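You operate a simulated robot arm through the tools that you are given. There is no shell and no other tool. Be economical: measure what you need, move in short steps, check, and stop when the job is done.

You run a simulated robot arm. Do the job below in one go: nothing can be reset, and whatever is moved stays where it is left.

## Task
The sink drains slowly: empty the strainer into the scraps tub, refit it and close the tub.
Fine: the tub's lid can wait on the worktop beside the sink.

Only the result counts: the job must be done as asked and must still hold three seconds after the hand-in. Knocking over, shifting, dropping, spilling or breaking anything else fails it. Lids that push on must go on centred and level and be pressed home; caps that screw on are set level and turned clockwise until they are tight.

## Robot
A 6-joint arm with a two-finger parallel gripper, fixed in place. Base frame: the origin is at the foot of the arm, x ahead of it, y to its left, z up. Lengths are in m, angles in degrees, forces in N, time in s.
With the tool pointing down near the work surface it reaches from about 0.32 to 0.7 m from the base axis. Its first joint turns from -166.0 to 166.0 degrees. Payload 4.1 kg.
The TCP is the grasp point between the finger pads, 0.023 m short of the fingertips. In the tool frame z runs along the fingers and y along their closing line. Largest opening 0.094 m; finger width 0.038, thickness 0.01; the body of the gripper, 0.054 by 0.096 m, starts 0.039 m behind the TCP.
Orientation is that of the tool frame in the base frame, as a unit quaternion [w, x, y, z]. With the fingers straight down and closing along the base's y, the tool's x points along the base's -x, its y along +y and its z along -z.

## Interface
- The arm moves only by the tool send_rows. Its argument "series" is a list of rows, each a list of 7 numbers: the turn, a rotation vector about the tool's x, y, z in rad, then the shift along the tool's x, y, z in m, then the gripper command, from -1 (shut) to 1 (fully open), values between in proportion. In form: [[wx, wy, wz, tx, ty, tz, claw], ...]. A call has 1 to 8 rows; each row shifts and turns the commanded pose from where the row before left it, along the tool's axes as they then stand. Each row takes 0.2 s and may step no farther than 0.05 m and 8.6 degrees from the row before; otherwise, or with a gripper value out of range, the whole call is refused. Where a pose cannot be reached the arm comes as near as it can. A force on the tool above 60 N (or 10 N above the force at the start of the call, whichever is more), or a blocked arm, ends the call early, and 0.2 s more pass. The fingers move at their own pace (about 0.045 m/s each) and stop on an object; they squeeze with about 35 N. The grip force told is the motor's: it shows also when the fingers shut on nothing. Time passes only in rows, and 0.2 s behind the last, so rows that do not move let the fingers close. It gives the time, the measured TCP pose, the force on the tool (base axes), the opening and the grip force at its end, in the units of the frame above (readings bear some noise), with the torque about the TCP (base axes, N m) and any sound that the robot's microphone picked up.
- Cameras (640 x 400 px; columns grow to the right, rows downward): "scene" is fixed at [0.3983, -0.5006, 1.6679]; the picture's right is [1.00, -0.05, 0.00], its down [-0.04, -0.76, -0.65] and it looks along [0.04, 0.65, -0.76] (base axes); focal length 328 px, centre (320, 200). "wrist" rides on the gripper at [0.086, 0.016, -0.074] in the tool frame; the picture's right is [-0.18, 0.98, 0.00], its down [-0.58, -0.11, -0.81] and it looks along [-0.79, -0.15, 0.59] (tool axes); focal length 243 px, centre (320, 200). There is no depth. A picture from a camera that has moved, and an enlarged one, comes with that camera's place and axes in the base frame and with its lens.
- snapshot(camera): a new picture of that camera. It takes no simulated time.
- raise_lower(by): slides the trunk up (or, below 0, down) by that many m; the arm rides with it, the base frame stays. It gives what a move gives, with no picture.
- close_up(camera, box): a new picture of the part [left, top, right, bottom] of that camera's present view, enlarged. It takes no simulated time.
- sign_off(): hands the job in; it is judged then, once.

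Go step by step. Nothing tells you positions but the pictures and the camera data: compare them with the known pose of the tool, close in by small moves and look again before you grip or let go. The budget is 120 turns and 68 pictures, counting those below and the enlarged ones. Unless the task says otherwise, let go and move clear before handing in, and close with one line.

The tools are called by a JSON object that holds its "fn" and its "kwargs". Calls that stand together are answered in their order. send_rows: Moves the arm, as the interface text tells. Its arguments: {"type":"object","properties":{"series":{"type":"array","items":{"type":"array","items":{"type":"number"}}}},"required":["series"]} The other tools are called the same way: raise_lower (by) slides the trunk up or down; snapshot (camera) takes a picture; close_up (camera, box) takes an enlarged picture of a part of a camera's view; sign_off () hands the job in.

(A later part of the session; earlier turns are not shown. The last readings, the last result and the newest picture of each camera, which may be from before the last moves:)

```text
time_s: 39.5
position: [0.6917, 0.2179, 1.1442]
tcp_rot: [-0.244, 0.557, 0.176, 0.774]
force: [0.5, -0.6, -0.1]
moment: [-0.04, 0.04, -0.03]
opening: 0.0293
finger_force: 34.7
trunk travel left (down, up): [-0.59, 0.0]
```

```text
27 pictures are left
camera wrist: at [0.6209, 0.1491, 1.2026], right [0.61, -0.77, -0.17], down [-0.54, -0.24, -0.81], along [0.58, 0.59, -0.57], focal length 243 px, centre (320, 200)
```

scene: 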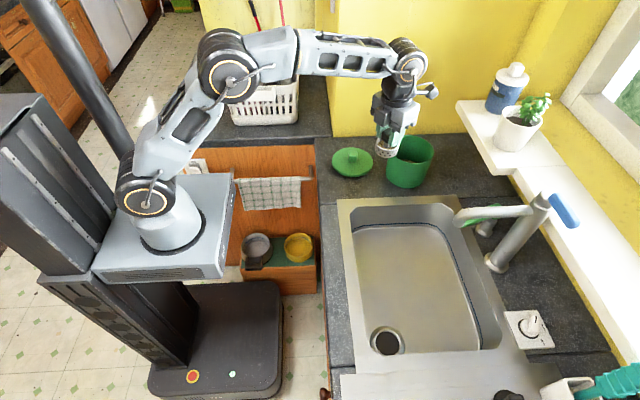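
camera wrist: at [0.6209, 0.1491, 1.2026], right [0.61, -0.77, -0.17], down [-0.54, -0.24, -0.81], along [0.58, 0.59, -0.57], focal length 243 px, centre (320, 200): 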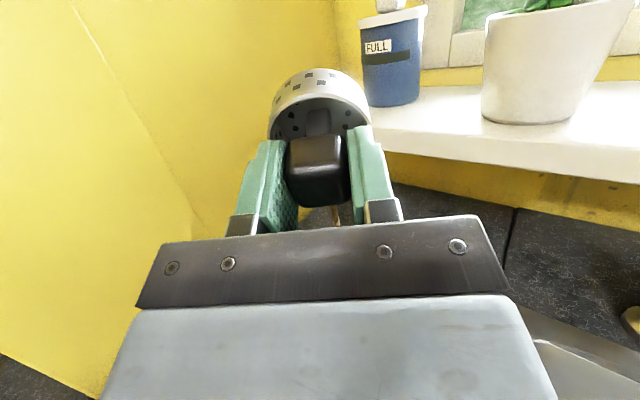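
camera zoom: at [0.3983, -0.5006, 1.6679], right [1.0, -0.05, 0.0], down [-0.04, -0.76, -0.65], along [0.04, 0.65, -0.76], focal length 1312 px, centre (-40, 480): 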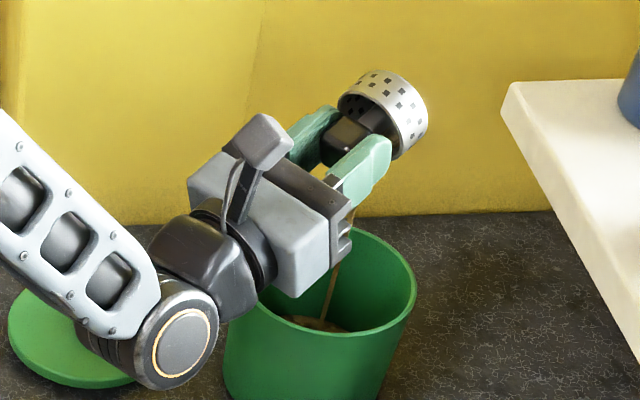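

The strainer looks empty; I'll hold until the stream ends and recheck.

{"fn": "send_rows", "kwargs": {"series": [[0, 0.1, 0, 0, 0, 0, -1], [0, 0, 0, 0, 0, 0, -1], [0, 0, 0, 0, 0, 0, -1], [0, 0, 0, 0, 0, 0, -1], [0, 0, 0, 0, 0, 0, -1], [0, 0, 0, 0, 0, 0, -1], [0, 0, 0, 0, 0, 0, -1]]}}

{"fn": "close_up", "kwargs": {"camera": "scene", "box": [350, 80, 510, 180]}}

```text
time_s: 41.0
position: [0.6912, 0.218, 1.1451]
tcp_rot: [-0.252, 0.518, 0.163, 0.801]
force: [0.0, 0.0, -0.1]
moment: [-0.02, 0.01, 0.01]
opening: 0.0292
finger_force: 35.2
trunk travel left (down, up): [-0.59, 0.0]
```

```text
4.00 times, centred on (430, 130) of scene
camera zoom: at [0.3983, -0.5006, 1.6679], right [1.0, -0.05, 0.0], down [-0.04, -0.76, -0.65], along [0.04, 0.65, -0.76], focal length 1312 px, centre (-120, 480)
```

zoom: 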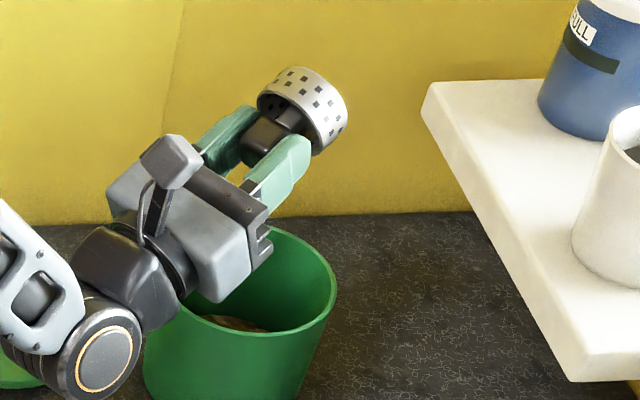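

Empty, with nothing spilled. Tilting back and retracing the path to the sink.

{"fn": "send_rows", "kwargs": {"series": [[0, -0.14, 0, 0, 0, 0, -1], [0, -0.14, 0, 0, 0, 0, -1], [0, -0.14, 0, 0, 0, 0, -1], [0, -0.14, 0, 0, 0, 0, -1], [0, -0.14, 0, 0, 0, 0, -1], [0, -0.14, 0, 0, 0, 0, -1], [0, -0.14, 0, 0, 0, 0, -1], [0, -0.14, 0, 0, 0, 0, -1]]}}

{"fn": "send_rows", "kwargs": {"series": [[0, -0.14, 0, 0, 0, 0, -1], [0, -0.14, 0, 0, 0, 0, -1], [0, -0.14, 0, 0, 0, 0, -1], [0, -0.01, 0, 0.0128, 0, -0.027, -1], [0, 0, 0, -0.0294, 0.0068, -0.0139, -1], [0, 0, 0, -0.0294, 0.0068, -0.0139, -1], [0, 0, 0, -0.0294, 0.0068, -0.0139, -1], [0, 0, 0, -0.0294, 0.0068, -0.0139, -1]]}}

{"fn": "send_rows", "kwargs": {"series": [[0, -0.11, 0, 0, 0, 0, -1], [0, -0.11, 0, 0, 0, 0, -1], [0, -0.11, 0, 0, 0, 0, -1], [0, -0.11, 0, 0, 0, 0, -1], [0, 0, 0, 0, 0, 0, -1]]}}

```text
time_s: 42.9
position: [0.6925, 0.2187, 1.1441]
tcp_rot: [-0.128, 0.865, 0.272, 0.403]
force: [0.2, 0.4, -0.4]
moment: [0.0, 0.03, 0.02]
opening: 0.0293
finger_force: 35.1
trunk travel left (down, up): [-0.59, 0.0]
```

```text
time_s: 44.6
position: [0.599, 0.1197, 1.1745]
tcp_rot: [-0.066, 0.93, 0.294, 0.209]
force: [0.5, -0.5, -0.1]
moment: [-0.03, -0.02, 0.0]
opening: 0.0293
finger_force: 35.4
trunk travel left (down, up): [-0.59, 0.0]
```

```text
time_s: 45.9
position: [0.6008, 0.1199, 1.1735]
tcp_rot: [0.0, 0.954, 0.301, 0.001]
force: [1.3, 0.0, -1.2]
moment: [0.0, -0.02, -0.01]
opening: 0.0292
finger_force: 34.8
trunk travel left (down, up): [-0.59, 0.0]
```

{"fn": "send_rows", "kwargs": {"series": [[0, 0, 0, -0.0338, 0.0203, 0, -1], [0, 0, 0, -0.0338, 0.0203, 0, -1], [0, 0, 0, -0.0338, 0.0203, 0, -1], [0, 0, 0, -0.0338, 0.0203, 0, -1], [0, 0, 0, -0.0338, 0.0203, 0, -1], [0, 0, 0, 0, 0, 0, -1]]}}

{"fn": "send_rows", "kwargs": {"series": [[0, 0, 0, -0.0105, 0.0376, 0, -1], [0, 0, 0, -0.0105, 0.0376, 0, -1], [0, 0, 0, -0.0105, 0.0376, 0, -1], [0, 0, 0, -0.0105, 0.0376, 0, -1], [0, 0, 0, -0.0105, 0.0376, 0, -1], [0, 0, 0, 0, 0, 0, -1]]}}

{"fn": "send_rows", "kwargs": {"series": [[0, 0, -0.12, 0, 0, 0.024, -1], [0, 0, -0.12, 0, 0, 0.024, -1], [0, 0, -0.12, 0, 0, 0.024, -1], [0, 0, -0.12, 0, 0, 0.024, -1], [0, 0, -0.12, 0, 0, 0.024, -1], [0, 0, -0.12, 0, 0, 0.024, -1], [0, 0, -0.12, 0, 0, 0.024, -1], [0, 0, -0.12, 0, 0, 0.024, -1]]}}

{"fn": "send_rows", "kwargs": {"series": [[0, 0, 0, 0, 0, 0, -1]]}}

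{"fn": "snapshot", "kwargs": {"camera": "wrist"}}

{"fn": "close_up", "kwargs": {"camera": "scene", "box": [326, 270, 454, 350]}}

```text
time_s: 47.2
position: [0.5187, -0.0606, 1.1719]
tcp_rot: [-0.001, 0.954, 0.301, 0.001]
force: [-0.1, 0.4, 0.3]
moment: [-0.02, 0.01, 0.01]
opening: 0.0293
finger_force: 35.5
trunk travel left (down, up): [-0.59, 0.0]
```

```text
time_s: 48.6
position: [0.5853, -0.2434, 1.1731]
tcp_rot: [0.0, 0.953, 0.301, 0.0]
force: [0.0, 0.4, -0.7]
moment: [-0.02, 0.03, 0.0]
opening: 0.0294
finger_force: 34.8
trunk travel left (down, up): [-0.59, 0.0]
```

```text
time_s: 50.5
position: [0.5856, -0.2439, 0.9833]
tcp_rot: [0.0, 0.706, 0.708, 0.0]
force: [0.9, -0.6, -0.4]
moment: [-0.02, 0.01, 0.03]
opening: 0.0294
finger_force: 35.0
trunk travel left (down, up): [-0.59, 0.0]
```

```text
time_s: 50.9
position: [0.5856, -0.2445, 0.9818]
tcp_rot: [0.0, 0.706, 0.708, 0.001]
force: [0.1, -1.3, -0.7]
moment: [0.0, -0.04, -0.02]
opening: 0.0293
finger_force: 34.5
trunk travel left (down, up): [-0.59, 0.0]
```

```text
25 pictures are left
camera wrist: at [0.6012, -0.1564, 1.057], right [0.98, -0.18, 0.0], down [-0.11, -0.58, 0.81], along [-0.15, -0.79, -0.59], focal length 243 px, centre (320, 200)
```

wrist: 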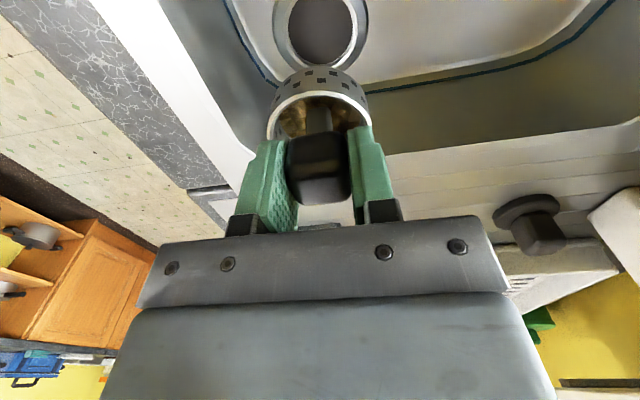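

```text
5.00 times, centred on (390, 310) of scene
camera zoom: at [0.3983, -0.5006, 1.6679], right [1.0, -0.05, 0.0], down [-0.04, -0.76, -0.65], along [0.04, 0.65, -0.76], focal length 1640 px, centre (-30, -350)
```

zoom: 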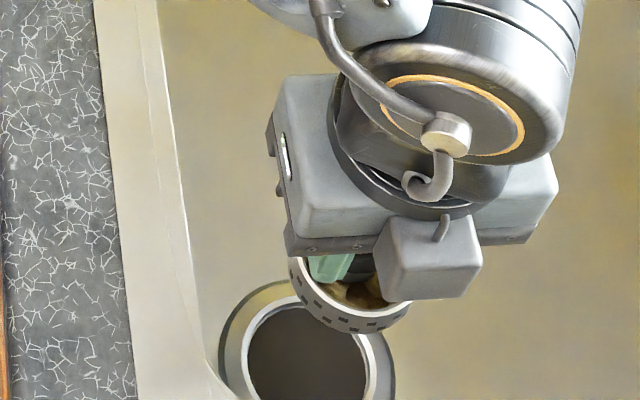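

There still seems to be something brown in the basket; checking.

{"fn": "close_up", "kwargs": {"camera": "wrist", "box": [256, 55, 384, 135]}}

{"fn": "close_up", "kwargs": {"camera": "scene", "box": [376, 315, 416, 340]}}

```text
5.00 times, centred on (320, 95) of wrist
camera zoom: at [0.6012, -0.1564, 1.057], right [0.98, -0.18, 0.0], down [-0.11, -0.58, 0.81], along [-0.15, -0.79, -0.59], focal length 1213 px, centre (320, 725)
```

zoom: 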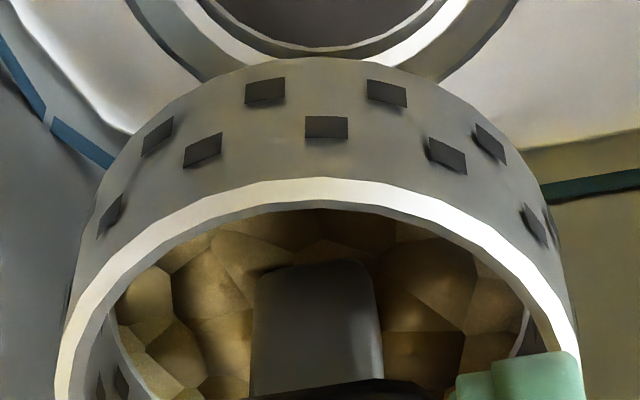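

```text
16.00 times, centred on (396, 328) of scene
camera zoom: at [0.3983, -0.5006, 1.6679], right [1.0, -0.05, 0.0], down [-0.04, -0.76, -0.65], along [0.04, 0.65, -0.76], focal length 5248 px, centre (-896, -1840)
```

zoom: 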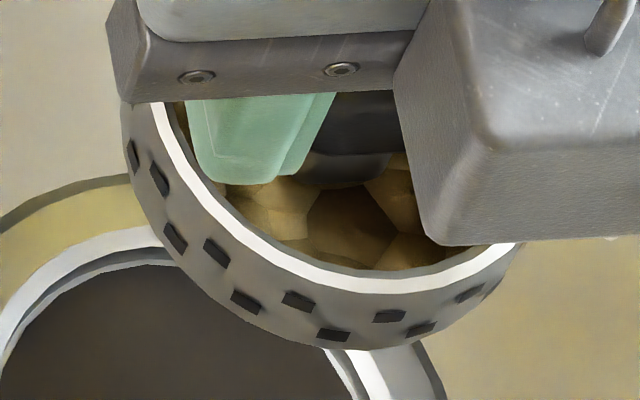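

Some scraps remain, so it needs a steeper tilt. Going back to the tub to invert it further.

{"fn": "send_rows", "kwargs": {"series": [[0, 0, 0.12, 0, 0, -0.024, -1], [0, 0, 0.12, 0, 0, -0.024, -1], [0, 0, 0.12, 0, 0, -0.024, -1], [0, 0, 0.12, 0, 0, -0.024, -1], [0, 0, 0.12, 0, 0, -0.024, -1], [0, 0, 0.12, 0, 0, -0.024, -1], [0, 0, 0.12, 0, 0, -0.024, -1], [0, 0, 0.12, 0, 0, -0.024, -1]]}}

{"fn": "send_rows", "kwargs": {"series": [[0, 0, 0, 0.0105, -0.0376, 0, -1], [0, 0, 0, 0.0105, -0.0376, 0, -1], [0, 0, 0, 0.0105, -0.0376, 0, -1], [0, 0, 0, 0.0105, -0.0376, 0, -1], [0, 0, 0, 0.0105, -0.0376, 0, -1], [0, 0, 0, 0, 0, 0, -1]]}}

{"fn": "send_rows", "kwargs": {"series": [[0, 0, 0, 0.0338, -0.0203, 0, -1], [0, 0, 0, 0.0338, -0.0203, 0, -1], [0, 0, 0, 0.0338, -0.0203, 0, -1], [0, 0, 0, 0.0338, -0.0203, 0, -1], [0, 0, 0, 0.0338, -0.0203, 0, -1], [0, 0, 0, 0, 0, 0, -1]]}}

{"fn": "send_rows", "kwargs": {"series": [[0, 0.11, 0, 0, 0, 0, -1], [0, 0.11, 0, 0, 0, 0, -1], [0, 0.11, 0, 0, 0, 0, -1], [0, 0.11, 0, 0, 0, 0, -1], [0, 0, 0, 0, 0, 0, -1]]}}

{"fn": "send_rows", "kwargs": {"series": [[0, 0, 0, 0.0294, -0.0068, 0.0139, -1], [0, 0, 0, 0.0294, -0.0068, 0.0139, -1], [0, 0, 0, 0.0294, -0.0068, 0.0139, -1], [0, 0, 0, 0.0294, -0.0068, 0.0139, -1], [0, 0, 0, 0, 0, 0, -1]]}}

{"fn": "send_rows", "kwargs": {"series": [[0, 0.14, 0, 0, 0, 0, -1], [0, 0.14, 0, 0, 0, 0, -1], [0, 0.14, 0, 0, 0, 0, -1], [0, 0.14, 0, 0, 0, 0, -1], [0, 0.14, 0, 0, 0, 0, -1], [0, 0.14, 0, 0, 0, 0, -1], [0, 0.14, 0, 0, 0, 0, -1], [0, 0.14, 0, 0, 0, 0, -1]]}}

```text
time_s: 52.6
position: [0.5843, -0.244, 1.174]
tcp_rot: [0.0, 0.954, 0.3, 0.001]
force: [-0.4, 0.5, -0.5]
moment: [-0.04, 0.01, 0.0]
opening: 0.0295
finger_force: 35.1
trunk travel left (down, up): [-0.59, 0.0]
```

```text
time_s: 54.0
position: [0.5194, -0.0606, 1.1729]
tcp_rot: [0.0, 0.954, 0.301, 0.001]
force: [-0.1, 0.4, -0.8]
moment: [-0.01, -0.01, -0.02]
opening: 0.0292
finger_force: 34.9
trunk travel left (down, up): [-0.59, 0.0]
```

```text
time_s: 55.5
position: [0.5996, 0.1188, 1.1743]
tcp_rot: [0.0, 0.954, 0.301, 0.001]
force: [-0.7, -0.5, -0.1]
moment: [0.0, -0.03, 0.02]
opening: 0.0294
finger_force: 34.8
trunk travel left (down, up): [-0.59, 0.0]
```

```text
time_s: 56.6
position: [0.5998, 0.1215, 1.1742]
tcp_rot: [-0.066, 0.93, 0.294, 0.209]
force: [0.6, 0.1, 0.2]
moment: [-0.01, -0.03, -0.01]
opening: 0.0295
finger_force: 35.2
trunk travel left (down, up): [-0.59, 0.0]
```

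```text
time_s: 57.9
position: [0.6931, 0.2168, 1.1749]
tcp_rot: [-0.065, 0.931, 0.293, 0.209]
force: [0.0, -0.2, 0.4]
moment: [0.02, -0.02, -0.02]
opening: 0.0295
finger_force: 35.4
trunk travel left (down, up): [-0.59, 0.0]
```

```text
time_s: 59.6
position: [0.6918, 0.2175, 1.1737]
tcp_rot: [-0.211, 0.677, 0.213, 0.672]
force: [-0.1, -0.5, -1.4]
moment: [0.01, 0.01, -0.01]
opening: 0.0292
finger_force: 35.1
trunk travel left (down, up): [-0.59, 0.0]
```

{"fn": "send_rows", "kwargs": {"series": [[0, 0, 0, 0.022, 0, 0, -1], [0, 0.12, 0, 0, 0, 0, -1], [0, 0.12, 0, 0, 0, 0, -1], [0, 0.12, 0, 0, 0, 0, -1], [0, 0.12, 0, 0, 0, 0, -1], [0, 0.12, 0, 0, 0, 0, -1], [0, 0.12, 0, 0, 0, 0, -1], [0, 0, 0, 0, 0, 0, -1]]}}

{"fn": "close_up", "kwargs": {"camera": "scene", "box": [350, 80, 510, 180]}}

{"fn": "close_up", "kwargs": {"camera": "wrist", "box": [224, 50, 416, 170]}}

```text
time_s: 61.5
position: [0.6921, 0.213, 1.1953]
tcp_rot: [-0.276, 0.396, 0.13, 0.866]
force: [0.2, 0.5, -1.0]
moment: [-0.04, 0.02, 0.01]
opening: 0.0293
finger_force: 34.7
out of reach, approached as far as the arm can: row 7
trunk travel left (down, up): [-0.59, 0.0]
```

```text
4.00 times, centred on (430, 130) of scene
camera zoom: at [0.3983, -0.5006, 1.6679], right [1.0, -0.05, 0.0], down [-0.04, -0.76, -0.65], along [0.04, 0.65, -0.76], focal length 1312 px, centre (-120, 480)
```

zoom: 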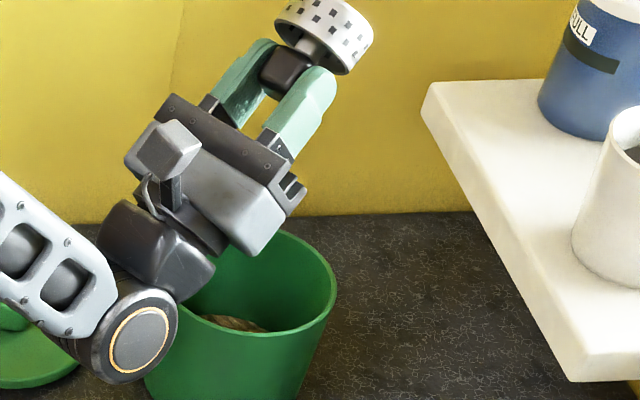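

```text
3.33 times, centred on (320, 110) of wrist
camera zoom: at [0.6103, 0.1353, 1.2126], right [0.67, -0.73, -0.13], down [-0.25, -0.05, -0.97], along [0.7, 0.68, -0.22], focal length 809 px, centre (320, 500)
```

zoom: 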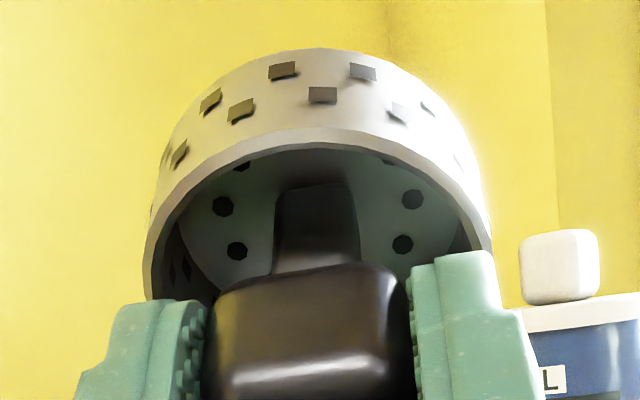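

The basket floor with its holes is visible. I'll hold for a while with a little shake, then tilt back over the tub and recheck the inside.

{"fn": "send_rows", "kwargs": {"series": [[0, 0, 0, 0, 0, 0, -1], [0, 0, 0, 0, 0, 0, -1], [0, 0, 0, 0, 0, 0, -1], [0, 0, 0, 0, 0, 0, -1], [0, 0, 0, 0, 0, 0, -1], [0, 0, 0, 0, 0, 0, -1], [0, 0, 0, 0, 0, 0, -1], [0, 0, 0, 0, 0, 0, -1]]}}

{"fn": "send_rows", "kwargs": {"series": [[0, -0.1, 0, 0, 0, 0, -1], [0, 0.1, 0, 0, 0, 0, -1], [0, -0.1, 0, 0, 0, 0, -1], [0, 0.1, 0, 0, 0, 0, -1], [0, 0, 0, 0, 0, 0, -1], [0, 0, 0, 0, 0, 0, -1], [0, 0, 0, 0, 0, 0, -1]]}}

{"fn": "send_rows", "kwargs": {"series": [[0, -0.14, 0, 0, 0, 0, -1], [0, -0.14, 0, 0, 0, 0, -1], [0, -0.14, 0, 0, 0, 0, -1], [0, -0.14, 0, 0, 0, 0, -1], [0, -0.14, 0, 0, 0, 0, -1], [0, -0.14, 0, 0, 0, 0, -1], [0, -0.14, 0, 0, 0, 0, -1], [0, -0.14, 0, 0, 0, 0, -1]]}}

{"fn": "send_rows", "kwargs": {"series": [[0, -0.14, 0, 0, 0, 0, -1], [0, -0.14, 0, 0, 0, 0, -1], [0, -0.14, 0, 0, 0, 0, -1], [0, -0.14, 0, 0, 0, 0, -1], [0, 0, 0, 0, 0, 0, -1]]}}

{"fn": "close_up", "kwargs": {"camera": "scene", "box": [390, 90, 454, 130]}}

{"fn": "close_up", "kwargs": {"camera": "wrist", "box": [224, 0, 416, 120]}}

```text
time_s: 63.2
position: [0.6917, 0.2142, 1.1949]
tcp_rot: [-0.275, 0.397, 0.13, 0.866]
force: [-0.5, -0.1, -1.3]
moment: [-0.02, 0.0, 0.02]
opening: 0.0292
finger_force: 35.0
trunk travel left (down, up): [-0.59, 0.0]
```

```text
time_s: 64.8
position: [0.6922, 0.211, 1.1947]
tcp_rot: [-0.275, 0.397, 0.129, 0.866]
force: [-0.3, -0.6, 0.6]
moment: [-0.02, -0.05, 0.01]
opening: 0.0291
finger_force: 34.9
trunk travel left (down, up): [-0.59, 0.0]
```

```text
time_s: 66.7
position: [0.6936, 0.2137, 1.1954]
tcp_rot: [-0.163, 0.798, 0.251, 0.523]
force: [0.1, -0.7, -1.0]
moment: [-0.02, 0.03, -0.01]
opening: 0.0291
finger_force: 34.5
trunk travel left (down, up): [-0.59, 0.0]
```

```text
time_s: 67.8
position: [0.6927, 0.2139, 1.195]
tcp_rot: [-0.089, 0.911, 0.287, 0.282]
force: [0.2, -0.2, -1.1]
moment: [-0.03, 0.0, -0.02]
opening: 0.0294
finger_force: 34.9
trunk travel left (down, up): [-0.59, 0.0]
```

```text
10.00 times, centred on (422, 110) of scene
camera zoom: at [0.3983, -0.5006, 1.6679], right [1.0, -0.05, 0.0], down [-0.04, -0.76, -0.65], along [0.04, 0.65, -0.76], focal length 3280 px, centre (-700, 1100)
```

zoom: 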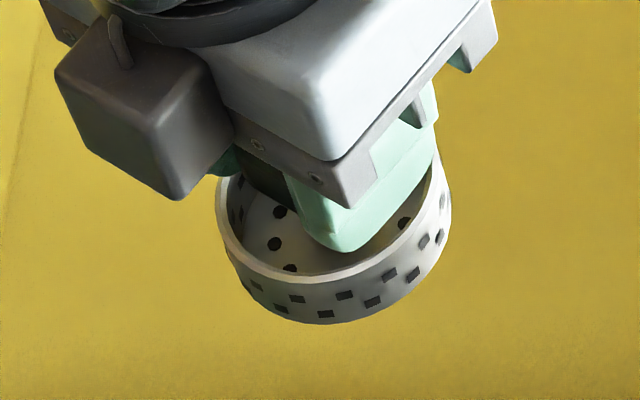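

```text
3.33 times, centred on (320, 60) of wrist
camera zoom: at [0.7263, 0.2174, 1.3058], right [0.44, -0.89, -0.1], down [-0.83, -0.45, 0.34], along [-0.35, -0.06, -0.94], focal length 809 px, centre (320, 667)
```

zoom: 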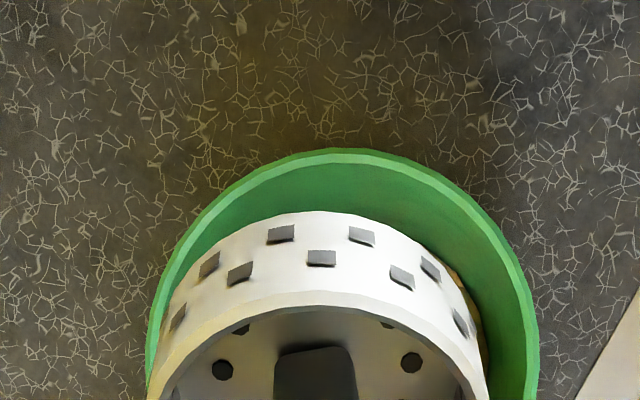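

The basket is now completely empty. Retracing to the sink.

{"fn": "send_rows", "kwargs": {"series": [[0, -0.08, 0, 0, 0, 0, -1], [0, -0.08, 0, 0, 0, 0, -1], [0, 0, 0, -0.0294, 0.0068, -0.0139, -1], [0, 0, 0, -0.0294, 0.0068, -0.0139, -1], [0, 0, 0, -0.0294, 0.0068, -0.0139, -1], [0, 0, 0, -0.0294, 0.0068, -0.0139, -1], [0, 0, 0, 0, 0, 0, -1]]}}

{"fn": "send_rows", "kwargs": {"series": [[0, -0.11, 0, 0, 0, 0.005, -1], [0, -0.11, 0, 0, 0, 0.005, -1], [0, -0.11, 0, 0, 0, 0.005, -1], [0, -0.11, 0, 0, 0, 0.005, -1], [0, 0, 0, 0, 0, 0, -1]]}}

{"fn": "send_rows", "kwargs": {"series": [[0, 0, 0, -0.0338, 0.0203, 0, -1], [0, 0, 0, -0.0338, 0.0203, 0, -1], [0, 0, 0, -0.0338, 0.0203, 0, -1], [0, 0, 0, -0.0338, 0.0203, 0, -1], [0, 0, 0, -0.0338, 0.0203, 0, -1], [0, 0, 0, 0, 0, 0, -1]]}}

{"fn": "send_rows", "kwargs": {"series": [[0, 0, 0, -0.0105, 0.0376, 0, -1], [0, 0, 0, -0.0105, 0.0376, 0, -1], [0, 0, 0, -0.0105, 0.0376, 0, -1], [0, 0, 0, -0.0105, 0.0376, 0, -1], [0, 0, 0, -0.0105, 0.0376, 0, -1], [0, 0, 0, 0, 0, 0, -1]]}}

{"fn": "send_rows", "kwargs": {"series": [[0, 0, -0.12, 0, 0, 0.024, -1], [0, 0, -0.12, 0, 0, 0.024, -1], [0, 0, -0.12, 0, 0, 0.024, -1], [0, 0, -0.12, 0, 0, 0.024, -1], [0, 0, -0.12, 0, 0, 0.024, -1], [0, 0, -0.12, 0, 0, 0.024, -1], [0, 0, -0.12, 0, 0, 0.024, -1], [0, 0, -0.12, 0, 0, 0.024, -1]]}}

{"fn": "send_rows", "kwargs": {"series": [[0, 0, 0, 0, 0, 0, -1]]}}

{"fn": "close_up", "kwargs": {"camera": "scene", "box": [326, 270, 454, 350]}}

```text
time_s: 69.5
position: [0.6024, 0.1166, 1.1946]
tcp_rot: [-0.066, 0.93, 0.294, 0.209]
force: [0.8, -0.1, -0.5]
moment: [-0.02, 0.01, 0.0]
opening: 0.0292
finger_force: 35.0
trunk travel left (down, up): [-0.59, 0.0]
```

```text
time_s: 70.7
position: [0.6066, 0.1206, 1.1767]
tcp_rot: [0.0, 0.954, 0.301, 0.002]
force: [0.5, 0.1, -0.9]
moment: [0.03, 0.0, -0.01]
opening: 0.0294
finger_force: 34.4
trunk travel left (down, up): [-0.59, 0.0]
```

```text
time_s: 72.0
position: [0.5266, -0.0618, 1.1765]
tcp_rot: [0.0, 0.954, 0.301, 0.001]
force: [-0.1, -0.5, -1.4]
moment: [0.02, -0.01, -0.01]
opening: 0.0292
finger_force: 35.2
trunk travel left (down, up): [-0.59, 0.0]
```

```text
time_s: 73.5
position: [0.5921, -0.244, 1.1771]
tcp_rot: [0.001, 0.953, 0.302, 0.0]
force: [0.4, 0.0, -0.2]
moment: [0.0, -0.02, 0.01]
opening: 0.0294
finger_force: 34.7
trunk travel left (down, up): [-0.59, 0.0]
```

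```text
time_s: 75.2
position: [0.5925, -0.2445, 0.9847]
tcp_rot: [0.0, 0.706, 0.709, 0.002]
force: [0.0, 1.2, -0.3]
moment: [0.0, 0.01, 0.0]
opening: 0.0296
finger_force: 35.3
trunk travel left (down, up): [-0.59, 0.0]
```

```text
time_s: 75.7
position: [0.5917, -0.2444, 0.9853]
tcp_rot: [-0.001, 0.707, 0.708, 0.002]
force: [1.0, -1.0, -0.1]
moment: [-0.01, 0.02, -0.03]
opening: 0.0293
finger_force: 34.9
trunk travel left (down, up): [-0.59, 0.0]
```

```text
5.00 times, centred on (390, 310) of scene
camera zoom: at [0.3983, -0.5006, 1.6679], right [1.0, -0.05, 0.0], down [-0.04, -0.76, -0.65], along [0.04, 0.65, -0.76], focal length 1640 px, centre (-30, -350)
```

zoom: 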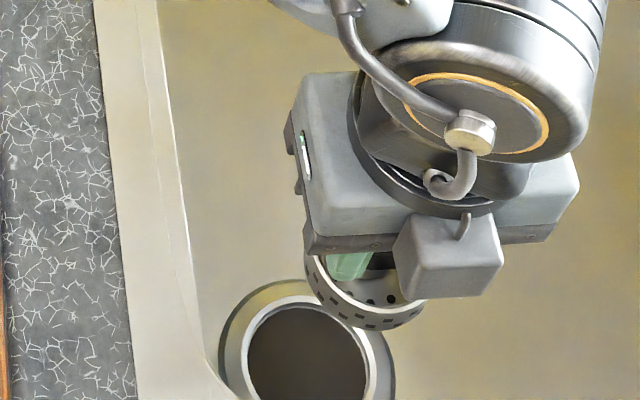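

Correcting 7 mm in x to the original grasp position, then lowering the strainer into the drain.

{"fn": "send_rows", "kwargs": {"series": [[0, 0, 0, 0, -0.0067, 0.02, -1], [0, 0, 0, 0, 0, 0.03, -1], [0, 0, 0, 0, 0, 0.02, -1], [0, 0, 0, 0, 0, 0, -1]]}}

{"fn": "close_up", "kwargs": {"camera": "wrist", "box": [192, 0, 448, 160]}}

{"fn": "close_up", "kwargs": {"camera": "scene", "box": [342, 300, 438, 360]}}

```text
time_s: 76.7
position: [0.5854, -0.244, 0.9142]
tcp_rot: [-0.001, 0.707, 0.708, 0.002]
force: [0.2, 0.7, -0.4]
moment: [-0.02, -0.05, 0.02]
opening: 0.029
finger_force: 34.6
trunk travel left (down, up): [-0.59, 0.0]
```

```text
2.50 times, centred on (320, 80) of wrist
camera zoom: at [0.6021, -0.157, 0.9878], right [0.98, -0.18, 0.0], down [-0.11, -0.58, 0.81], along [-0.15, -0.79, -0.59], focal length 606 px, centre (320, 500)
```

zoom: 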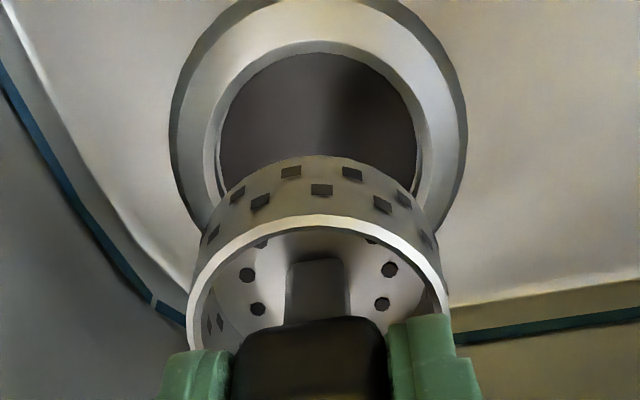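

```text
6.67 times, centred on (390, 330) of scene
camera zoom: at [0.3983, -0.5006, 1.6679], right [1.0, -0.05, 0.0], down [-0.04, -0.76, -0.65], along [0.04, 0.65, -0.76], focal length 2186 px, centre (-147, -667)
```

zoom: 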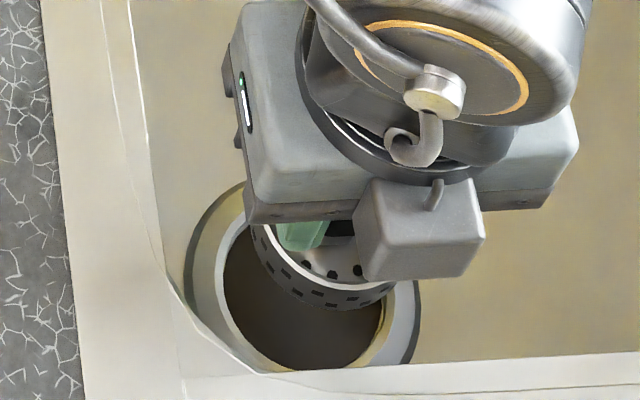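

{"fn": "send_rows", "kwargs": {"series": [[0, 0, 0, 0, 0, 0.02, -1], [0, 0, 0, 0, 0, 0.015, -1], [0, 0, 0, 0, 0, 0.01, -1], [0, 0, 0, 0, 0, 0.008, -1], [0, 0, 0, 0, 0, 0.006, -1], [0, 0, 0, 0, 0, 0.004, -1], [0, 0, 0, 0, 0, 0, -1]]}}

{"fn": "close_up", "kwargs": {"camera": "wrist", "box": [160, 0, 480, 200]}}

```text
time_s: 78.2
position: [0.5828, -0.2463, 0.8544]
tcp_rot: [0.002, 0.707, 0.707, 0.001]
force: [0.0, -3.8, 17.3]
moment: [-0.08, 0.2, 0.03]
opening: 0.0294
finger_force: 35.0
trunk travel left (down, up): [-0.59, 0.0]
```

```text
2.00 times, centred on (320, 100) of wrist
camera zoom: at [0.6008, -0.1582, 0.9279], right [0.98, -0.18, 0.01], down [-0.11, -0.58, 0.81], along [-0.14, -0.79, -0.59], focal length 485 px, centre (320, 400)
```

zoom: 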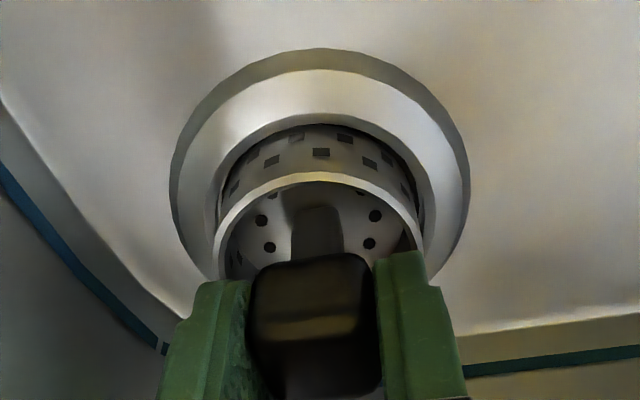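

Near seated (17 N at 0.854). I'll relieve the sideways load a little and press gently again to see if it drops further.

{"fn": "send_rows", "kwargs": {"series": [[0, 0, 0, 0, 0, -0.002, -1], [0, 0, 0, -0.002, -0.001, 0, -1], [0, 0, 0, 0, 0, 0.001, -1], [0, 0, 0.02, 0, 0, 0.001, -1], [0, 0, -0.04, 0, 0, 0, -1], [0, 0, 0.02, 0, 0, 0, -1], [0, 0, 0, 0, 0, 0, -1]]}}

```text
time_s: 79.8
position: [0.5831, -0.2459, 0.854]
tcp_rot: [0.002, 0.706, 0.708, 0.002]
force: [4.5, 2.5, 24.1]
moment: [0.14, -0.02, 0.01]
opening: 0.0293
finger_force: 35.3
trunk travel left (down, up): [-0.59, 0.0]
```

It seems bottomed. Releasing and checking how it sits.

{"fn": "send_rows", "kwargs": {"series": [[0, 0, 0, 0, 0, -0.002, -0.8], [0, 0, 0, 0, 0, 0, -0.3], [0, 0, 0, 0, 0, 0, 0.2], [0, 0, 0, 0, 0, 0, 0.4], [0, 0, 0, 0, 0, 0, 0.4]]}}

{"fn": "close_up", "kwargs": {"camera": "wrist", "box": [160, 0, 480, 200]}}

```text
time_s: 81.0
position: [0.5837, -0.2474, 0.8529]
tcp_rot: [0.0, 0.706, 0.709, 0.001]
force: [-0.4, 0.1, -0.2]
moment: [-0.01, -0.03, 0.0]
opening: 0.0657
finger_force: 0.1
trunk travel left (down, up): [-0.59, 0.0]
```

```text
2.00 times, centred on (320, 100) of wrist
camera zoom: at [0.6008, -0.1598, 0.9272], right [0.98, -0.18, 0.0], down [-0.11, -0.58, 0.81], along [-0.15, -0.79, -0.59], focal length 485 px, centre (320, 400)
```

zoom: 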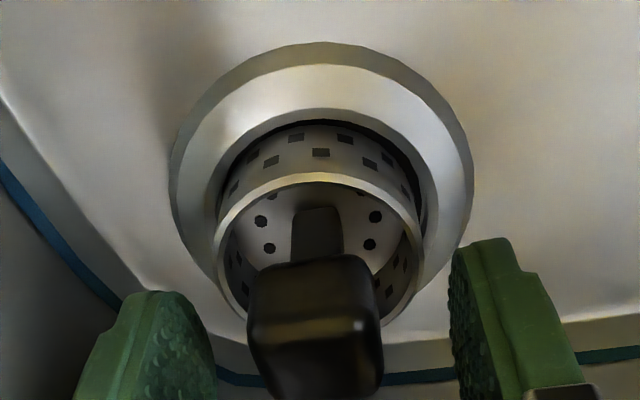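

Retreating straight up so I can compare it against the original picture.

{"fn": "send_rows", "kwargs": {"series": [[0, 0, 0, 0, 0, -0.02, 0.4], [0, 0, 0, 0, 0, -0.03, 0.4], [0, 0, 0, 0, 0, -0.04, 0.4], [0, 0, 0, 0.03, 0, -0.03, 0.4], [0, 0, 0, 0.045, 0, 0, 0.4], [0, 0, 0, 0.045, 0, 0, 0.4], [0, 0, 0, 0.04, 0, 0, 0.4], [0, 0, 0, 0, 0, 0, 0.4]]}}

{"fn": "close_up", "kwargs": {"camera": "scene", "box": [330, 300, 450, 375]}}

```text
time_s: 82.8
position: [0.584, -0.0891, 0.972]
tcp_rot: [-0.001, 0.707, 0.707, 0.0]
force: [0.4, -0.2, 0.7]
moment: [0.0, -0.01, 0.02]
opening: 0.0658
finger_force: 0.1
trunk travel left (down, up): [-0.59, 0.0]
```

```text
5.33 times, centred on (390, 338) of scene
camera zoom: at [0.3983, -0.5006, 1.6679], right [1.0, -0.05, 0.0], down [-0.04, -0.76, -0.65], along [0.04, 0.65, -0.76], focal length 1749 px, centre (-53, -533)
```

zoom: 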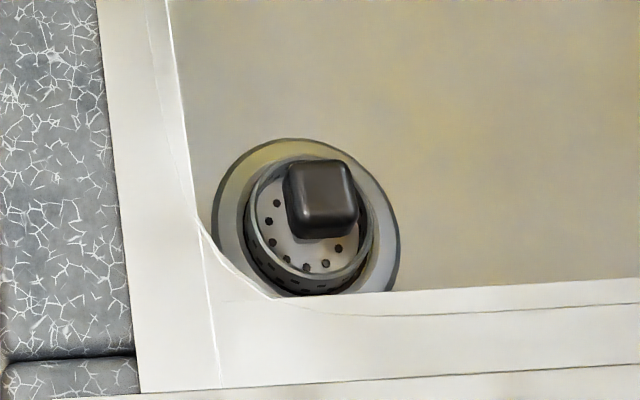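

The strainer sits exactly as it did originally, now empty and draining. Next I'll go back for the lid.

{"fn": "send_rows", "kwargs": {"series": [[0, 0, -0.1414, 0, 0, -0.015, 0.6], [0, 0, -0.1414, 0, 0, -0.015, 0.6], [0, 0, -0.1414, 0, 0, -0.015, 0.6], [0, 0, -0.1414, 0, 0, -0.015, 0.6], [0, 0, -0.1414, 0, 0, -0.015, 0.8], [0, 0, -0.1414, 0, 0, -0.015, 0.8], [0, 0, -0.1414, 0, 0, -0.015, 1], [0, 0, -0.1414, 0, 0, -0.015, 1]]}}

{"fn": "send_rows", "kwargs": {"series": [[0, 0, -0.1414, 0, 0, 0, 1], [0, 0, -0.1414, 0, 0, 0, 1], [0, 0, 0, 0.0155, 0.042, 0, 1], [0, 0, 0, 0.0155, 0.042, 0, 1], [0, 0, 0, 0.0155, 0.042, 0, 1], [0, 0, 0, 0.0155, 0.042, 0, 1], [0, 0, 0, 0.0155, 0.042, 0, 1]]}}

{"fn": "send_rows", "kwargs": {"series": [[0, 0, 0, 0.0155, 0.042, 0, 1], [0, -0.1, 0, 0.0155, 0.042, 0, 1], [0, -0.1, 0, 0.0155, 0.042, 0, 1], [0, -0.1, 0, 0, 0, 0, 1], [0, 0, 0, 0, 0, 0, 1]]}}

{"fn": "snapshot", "kwargs": {"camera": "wrist"}}

{"fn": "close_up", "kwargs": {"camera": "scene", "box": [320, 110, 448, 190]}}

```text
time_s: 84.7
position: [0.5832, -0.0879, 1.0921]
tcp_rot: [0.001, 0.217, 0.976, 0.001]
force: [-0.3, -0.3, -0.2]
moment: [-0.02, 0.0, 0.02]
opening: 0.0938
finger_force: 0.0
trunk travel left (down, up): [-0.59, 0.0]
```

```text
time_s: 86.2
position: [0.5381, 0.1348, 1.0909]
tcp_rot: [0.001, 0.077, 0.997, 0.0]
force: [0.1, 0.1, 0.6]
moment: [0.0, 0.02, -0.01]
opening: 0.094
finger_force: 0.0
trunk travel left (down, up): [-0.59, 0.0]
```

```text
time_s: 87.5
position: [0.5127, 0.2665, 1.0939]
tcp_rot: [0.151, 0.079, 0.985, -0.012]
force: [0.6, -0.9, 0.7]
moment: [-0.02, 0.0, 0.02]
opening: 0.0941
finger_force: 0.0
trunk travel left (down, up): [-0.59, 0.0]
```

```text
11 pictures are left
camera wrist: at [0.4123, 0.2994, 1.138], right [0.33, 0.94, 0.06], down [0.29, -0.16, 0.94], along [0.9, -0.29, -0.33], focal length 243 px, centre (320, 200)
```

wrist: 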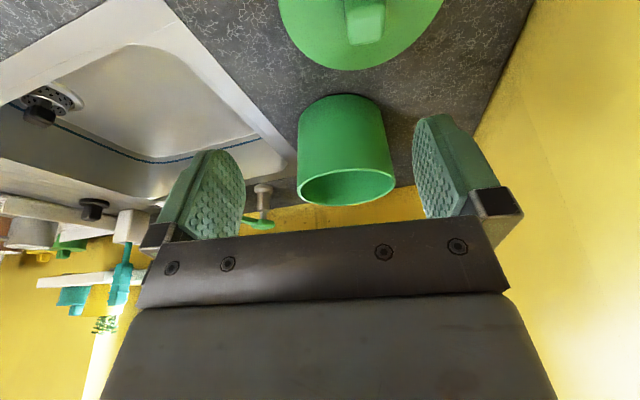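

```text
5.00 times, centred on (384, 150) of scene
camera zoom: at [0.3983, -0.5006, 1.6679], right [1.0, -0.05, 0.0], down [-0.04, -0.76, -0.65], along [0.04, 0.65, -0.76], focal length 1640 px, centre (0, 450)
```

zoom: 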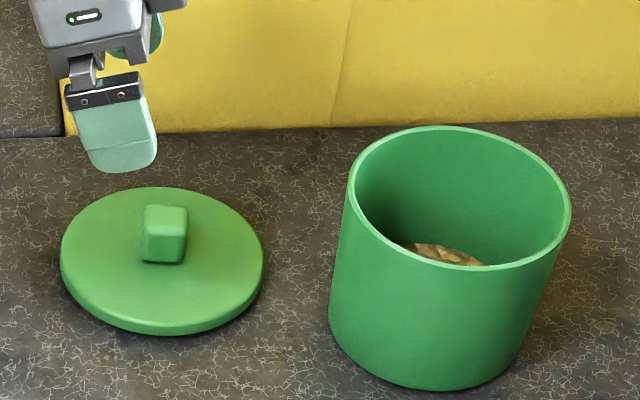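

The tub and lid are both unobstructed, and the lid knob is near (0.55, 0.301) with its top about z 0.96. I'll return to the same grip pose as before but about 15 mm lower, because the knob had slipped in the fingers.

{"fn": "send_rows", "kwargs": {"series": [[0, 0, 0, 0.008, 0.02, 0.02, 1], [0, 0, 0, 0.0083, 0.0195, 0.02, 1], [0, 0, 0, 0, 0, 0.025, 1], [0, 0, 0, 0, 0, 0.025, 1], [0, 0, 0, 0, 0, 0.015, 1], [0, 0, 0, 0, 0, 0, 1]]}}

{"fn": "close_up", "kwargs": {"camera": "wrist", "box": [160, 0, 480, 200]}}

```text
time_s: 88.8
position: [0.5355, 0.3016, 0.9871]
tcp_rot: [0.15, 0.077, 0.986, -0.011]
force: [0.8, 0.5, -0.6]
moment: [0.03, -0.06, 0.01]
opening: 0.094
finger_force: 0.0
trunk travel left (down, up): [-0.59, 0.0]
```

```text
2.00 times, centred on (320, 100) of wrist
camera zoom: at [0.4354, 0.3352, 1.0331], right [0.33, 0.94, 0.06], down [0.29, -0.16, 0.94], along [0.9, -0.29, -0.33], focal length 485 px, centre (320, 400)
```

zoom: 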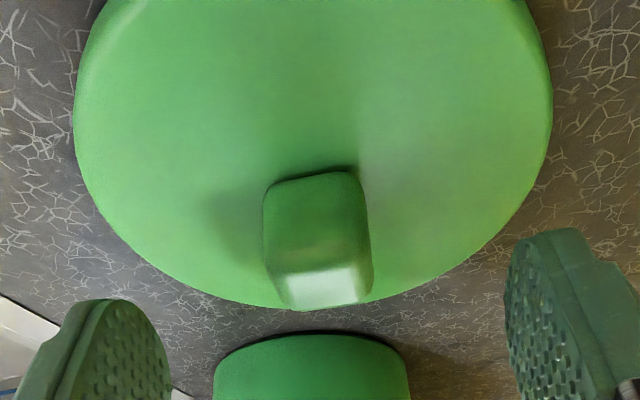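

Same lateral alignment as the first grip. Lowering another ~26 mm along the tool, then closing.

{"fn": "send_rows", "kwargs": {"series": [[0, 0, 0, 0, -0.001, 0.015, 1], [0, 0, 0, 0, 0, 0.008, 1], [0, 0, 0, 0, 0, 0.003, 1], [0, 0, 0, 0, 0, 0, 0.2], [0, 0, 0, 0, 0, 0, -0.4], [0, 0, 0, 0, 0, 0, -1], [0, 0, 0, 0, 0, 0, -1], [0, 0, 0, 0, 0, 0, -1]]}}

{"fn": "close_up", "kwargs": {"camera": "wrist", "box": [160, 0, 480, 200]}}

```text
time_s: 90.7
position: [0.5416, 0.3, 0.964]
tcp_rot: [0.15, 0.077, 0.986, -0.011]
force: [0.4, 0.1, 0.8]
moment: [-0.06, -0.02, 0.02]
opening: 0.0297
finger_force: 34.6
trunk travel left (down, up): [-0.59, 0.0]
```

```text
2.00 times, centred on (320, 100) of wrist
camera zoom: at [0.4419, 0.3328, 1.0081], right [0.33, 0.94, 0.06], down [0.29, -0.16, 0.94], along [0.9, -0.29, -0.33], focal length 485 px, centre (320, 400)
```

zoom: 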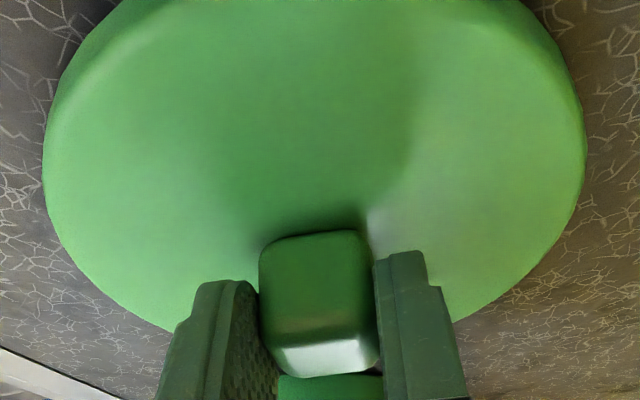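

The grip matches the original one. Lifting and carrying the lid back above the tub.

{"fn": "send_rows", "kwargs": {"series": [[0, 0, 0, -0.0059, 0, -0.0191, -1], [0, 0, 0, -0.00887, 0, -0.02866, -1], [0, 0, 0, -0.00887, 0, -0.02866, -1], [0, 0, 0, -0.00887, 0, -0.02866, -1], [0, 0, 0, -0.00887, 0, -0.02866, -1], [0, 0, 0, -0.0059, 0, -0.0191, -1], [0, 0, 0, 0, 0, 0, -1]]}}

```text
time_s: 92.2
position: [0.541, 0.299, 1.1201]
tcp_rot: [0.149, 0.077, 0.986, -0.011]
force: [0.3, -0.2, -1.0]
moment: [0.0, 0.0, 0.02]
opening: 0.0292
finger_force: 35.1
trunk travel left (down, up): [-0.59, 0.0]
```

{"fn": "send_rows", "kwargs": {"series": [[0, 0, 0, -0.025, -0.0048, 0.0078, -1], [0, 0, 0, -0.0381, -0.0073, 0.0118, -1], [0, 0, 0, -0.0381, -0.0073, 0.0118, -1], [0, 0, 0, -0.0331, -0.0063, 0.0102, -1], [0, 0, 0, -0.018, -0.0035, 0.0055, -1], [0, 0, 0, 0, 0, 0, -1]]}}

{"fn": "close_up", "kwargs": {"camera": "scene", "box": [340, 110, 500, 210]}}

```text
time_s: 93.7
position: [0.6943, 0.246, 1.121]
tcp_rot: [0.15, 0.076, 0.986, -0.01]
force: [0.2, 0.5, -1.1]
moment: [0.0, -0.04, -0.01]
opening: 0.0294
finger_force: 34.8
trunk travel left (down, up): [-0.59, 0.0]
```

```text
4.00 times, centred on (420, 160) of scene
camera zoom: at [0.3983, -0.5006, 1.6679], right [1.0, -0.05, 0.0], down [-0.04, -0.76, -0.65], along [0.04, 0.65, -0.76], focal length 1312 px, centre (-80, 360)
```

zoom: 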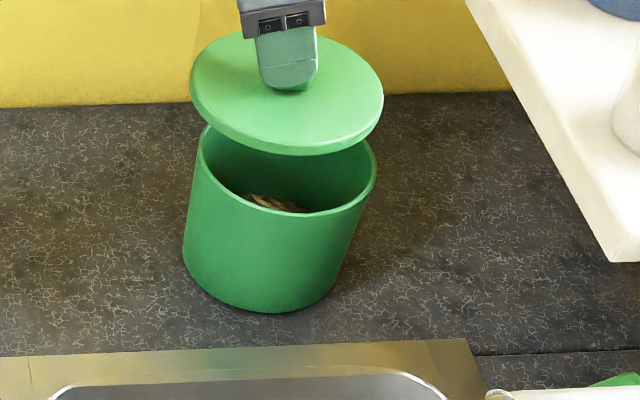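

Rim and lid match the original centring. Moving down to just above engagement.

{"fn": "send_rows", "kwargs": {"series": [[0, 0, 0, -0.0035, 0.0008, 0.0178, -1], [0, 0, 0, 0.0002, 0.0003, 0.0157, -1], [0, 0, 0, 0, 0, 0, -1]]}}

```text
time_s: 94.5
position: [0.7067, 0.2452, 1.0897]
tcp_rot: [0.15, 0.078, 0.986, -0.011]
force: [-0.1, 0.3, -0.2]
moment: [0.02, 0.0, 0.02]
opening: 0.0294
finger_force: 34.6
trunk travel left (down, up): [-0.59, 0.0]
```

{"fn": "send_rows", "kwargs": {"series": [[0, 0, 0, 0.0002, 0, 0.0041, -1], [0, 0, 0, 0.0006, 0, 0.0039, -1], [0, 0, 0, 0.0012, 0, 0.0038, -1], [0, 0, 0, 0, 0, 0, -1]]}}

{"fn": "close_up", "kwargs": {"camera": "scene", "box": [370, 120, 450, 170]}}

```text
time_s: 95.5
position: [0.7074, 0.2436, 1.0783]
tcp_rot: [0.149, 0.077, 0.986, -0.011]
force: [-0.1, -0.5, 0.0]
moment: [0.03, 0.01, 0.0]
opening: 0.0294
finger_force: 35.4
trunk travel left (down, up): [-0.59, 0.0]
```

```text
8.00 times, centred on (410, 145) of scene
camera zoom: at [0.3983, -0.5006, 1.6679], right [1.0, -0.05, 0.0], down [-0.04, -0.76, -0.65], along [0.04, 0.65, -0.76], focal length 2624 px, centre (-400, 640)
```

zoom: 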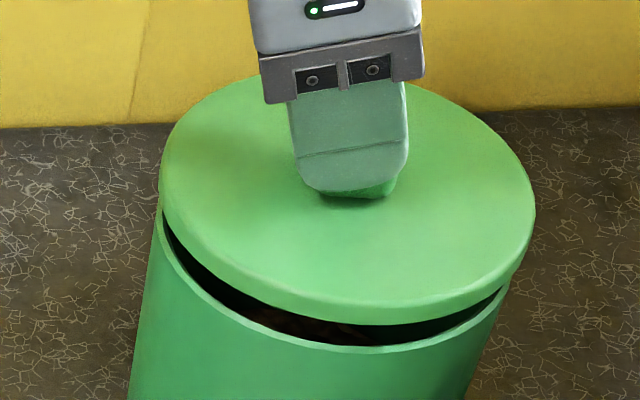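

{"fn": "send_rows", "kwargs": {"series": [[0, 0, 0, 0.0015, 0.001, 0.0025, -1], [0, 0, 0, 0.0009, 0, 0.0029, -1], [0, 0, 0, 0.0009, 0, 0.0029, -1], [0, 0, 0, 0, 0, 0, -1]]}}

```text
time_s: 96.5
position: [0.7086, 0.2447, 1.0726]
tcp_rot: [0.152, 0.078, 0.985, -0.011]
force: [-0.6, 2.1, 7.5]
moment: [0.28, 0.14, -0.04]
opening: 0.0293
finger_force: 35.3
trunk travel left (down, up): [-0.59, 0.0]
```

Contact at the original seat height. Checking.

{"fn": "close_up", "kwargs": {"camera": "scene", "box": [370, 120, 450, 170]}}

```text
8.00 times, centred on (410, 145) of scene
camera zoom: at [0.3983, -0.5006, 1.6679], right [1.0, -0.05, 0.0], down [-0.04, -0.76, -0.65], along [0.04, 0.65, -0.76], focal length 2624 px, centre (-400, 640)
```

zoom: 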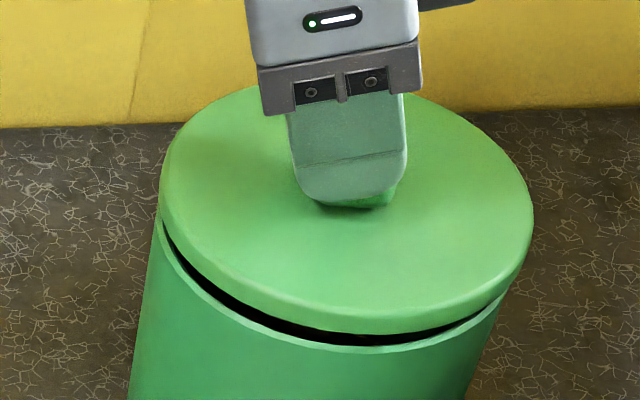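

A thin gap remains, so it needs pressing home. Pushing down with the grip, watching the force.

{"fn": "send_rows", "kwargs": {"series": [[0, 0, 0, 0.0006, 0, 0.0019, -1], [0, 0, 0, 0.0006, 0, 0.0019, -1], [0, 0, 0, 0.0006, 0, 0.0019, -1], [0, 0, 0, 0.0006, 0, 0.0019, -1], [0, 0, 0, 0, 0, 0, -1]]}}

```text
time_s: 97.7
position: [0.7075, 0.2435, 1.0671]
tcp_rot: [0.152, 0.077, 0.985, -0.009]
force: [2.1, -0.5, 25.9]
moment: [0.51, -0.61, -0.1]
opening: 0.0297
finger_force: 34.7
trunk travel left (down, up): [-0.59, 0.0]
```

{"fn": "send_rows", "kwargs": {"series": [[0, 0, 0, 0.0006, 0, 0.0019, -1], [0, 0, 0, 0.0006, 0, 0.0019, -1], [0, 0, 0, 0, 0, 0, -1]]}}

{"fn": "close_up", "kwargs": {"camera": "scene", "box": [370, 120, 450, 170]}}

```text
time_s: 98.5
position: [0.7081, 0.2437, 1.0626]
tcp_rot: [0.153, 0.077, 0.985, -0.01]
force: [0.4, -0.8, 26.8]
moment: [0.51, -0.54, -0.07]
opening: 0.0296
finger_force: 34.8
trunk travel left (down, up): [-0.59, 0.0]
```

```text
8.00 times, centred on (410, 145) of scene
camera zoom: at [0.3983, -0.5006, 1.6679], right [1.0, -0.05, 0.0], down [-0.04, -0.76, -0.65], along [0.04, 0.65, -0.76], focal length 2624 px, centre (-400, 640)
```

zoom: 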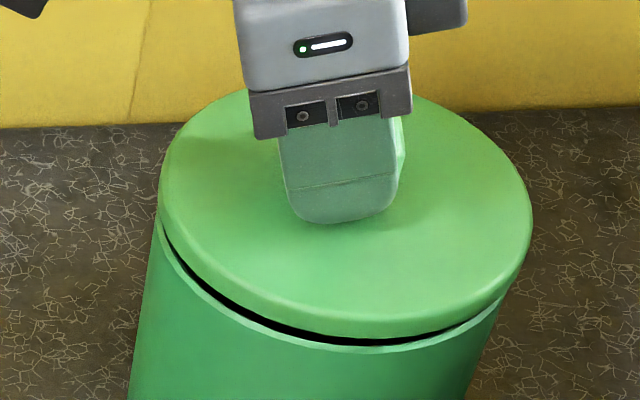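

The fingers slipped down the knob at about 27 N. I'll let go, back off, close the fingers, tilt more, and press on top of the knob.

{"fn": "send_rows", "kwargs": {"series": [[0, 0, 0, -0.001, 0, -0.003, -0.5], [0, 0, 0, 0, 0, 0, 0.2], [0, 0, 0, 0, 0, 0, 0.6], [0, 0, 0, 0, 0, 0, 0.6], [0, 0, 0, 0, 0, -0.02, 0.6], [0, 0, 0, 0, 0, -0.02, 0.6], [0, 0, 0, 0, 0, -0.02, 0.6], [0, 0, 0, 0, 0, -0.005, 0.6]]}}

{"fn": "send_rows", "kwargs": {"series": [[0, -0.1, 0, 0, 0, 0, 0], [0, -0.1, 0, 0, 0, 0, -0.5], [0, -0.1, 0, 0, 0, 0, -1], [0, -0.1, 0, 0, 0, 0, -1], [0, 0, 0, 0, 0, 0, -1], [0, 0, 0, 0, 0, 0, -1]]}}

{"fn": "close_up", "kwargs": {"camera": "scene", "box": [340, 90, 468, 170]}}

```text
time_s: 100.2
position: [0.6902, 0.2477, 1.1244]
tcp_rot: [0.151, 0.076, 0.986, -0.011]
force: [-0.4, -0.2, 0.7]
moment: [0.01, -0.01, -0.05]
opening: 0.0751
finger_force: 0.1
trunk travel left (down, up): [-0.59, 0.0]
```

```text
time_s: 101.7
position: [0.6901, 0.2485, 1.1246]
tcp_rot: [0.343, 0.074, 0.936, -0.026]
force: [0.3, 0.4, 0.9]
moment: [-0.03, 0.0, 0.0]
opening: 0.0
finger_force: 35.8
trunk travel left (down, up): [-0.59, 0.0]
```

```text
5.00 times, centred on (404, 130) of scene
camera zoom: at [0.3983, -0.5006, 1.6679], right [1.0, -0.05, 0.0], down [-0.04, -0.76, -0.65], along [0.04, 0.65, -0.76], focal length 1640 px, centre (-100, 550)
```

zoom: 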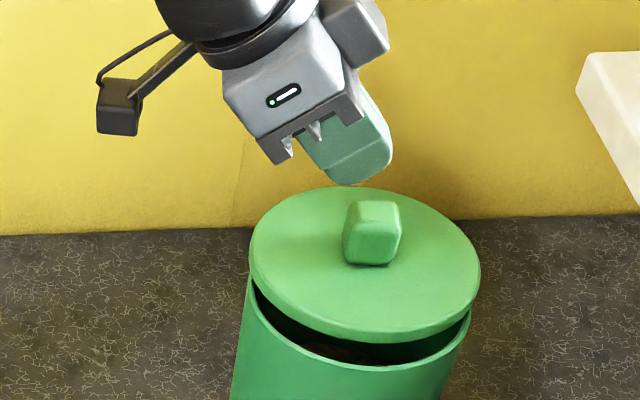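

The lid has come up out of its seat and now rests on the rim. I'll take a wrist view to see how it lies.

{"fn": "snapshot", "kwargs": {"camera": "wrist"}}

```text
2 pictures are left
camera wrist: at [0.5803, 0.2826, 1.125], right [0.29, 0.95, 0.12], down [-0.09, -0.1, 0.99], along [0.95, -0.3, 0.06], focal length 243 px, centre (320, 200)
```

wrist: 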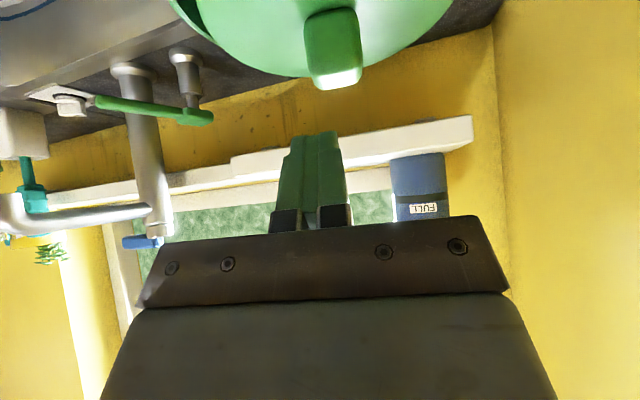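

The knob is now at about (0.721, 0.257, 1.067), so the lid slid roughly 12 mm sideways on the rim when my fingertips dragged on it. I'll regrip with 26° of tilt and keep the tips clear of the lid surface.

{"fn": "send_rows", "kwargs": {"series": [[0, 0.125, 0, 0, 0, 0, 0], [0, 0.125, 0, 0, 0, 0, 0.8], [0, 0, 0, 0.003, 0.0129, 0, 1], [0, 0, 0, 0, 0, 0, 1], [0, 0, 0, 0, 0, 0.02, 1], [0, 0, 0, 0, 0, 0.02, 1], [0, 0, 0, 0, 0, 0.0147, 1], [0, 0, 0, 0, 0, 0, 1]]}}

```text
time_s: 103.5
position: [0.7137, 0.2577, 1.0733]
tcp_rot: [0.223, 0.077, 0.972, -0.017]
force: [0.2, -0.2, -0.4]
moment: [0.03, -0.01, 0.02]
opening: 0.0938
finger_force: 0.2
trunk travel left (down, up): [-0.59, 0.0]
```

In position with no contact. Closing on the knob.

{"fn": "send_rows", "kwargs": {"series": [[0, 0, 0, 0, 0, 0, 0.3], [0, 0, 0, 0, 0, 0, -0.3], [0, 0, 0, 0, 0, 0, -1], [0, 0, 0, 0, 0, 0, -1], [0, 0, 0, 0, 0, 0, -1], [0, 0, 0, 0, 0, 0, -1]]}}

```text
time_s: 104.8
position: [0.713, 0.2563, 1.0738]
tcp_rot: [0.222, 0.077, 0.972, -0.016]
force: [0.1, -0.4, -0.4]
moment: [-0.01, 0.01, 0.02]
opening: 0.0292
finger_force: 35.2
trunk travel left (down, up): [-0.59, 0.0]
```

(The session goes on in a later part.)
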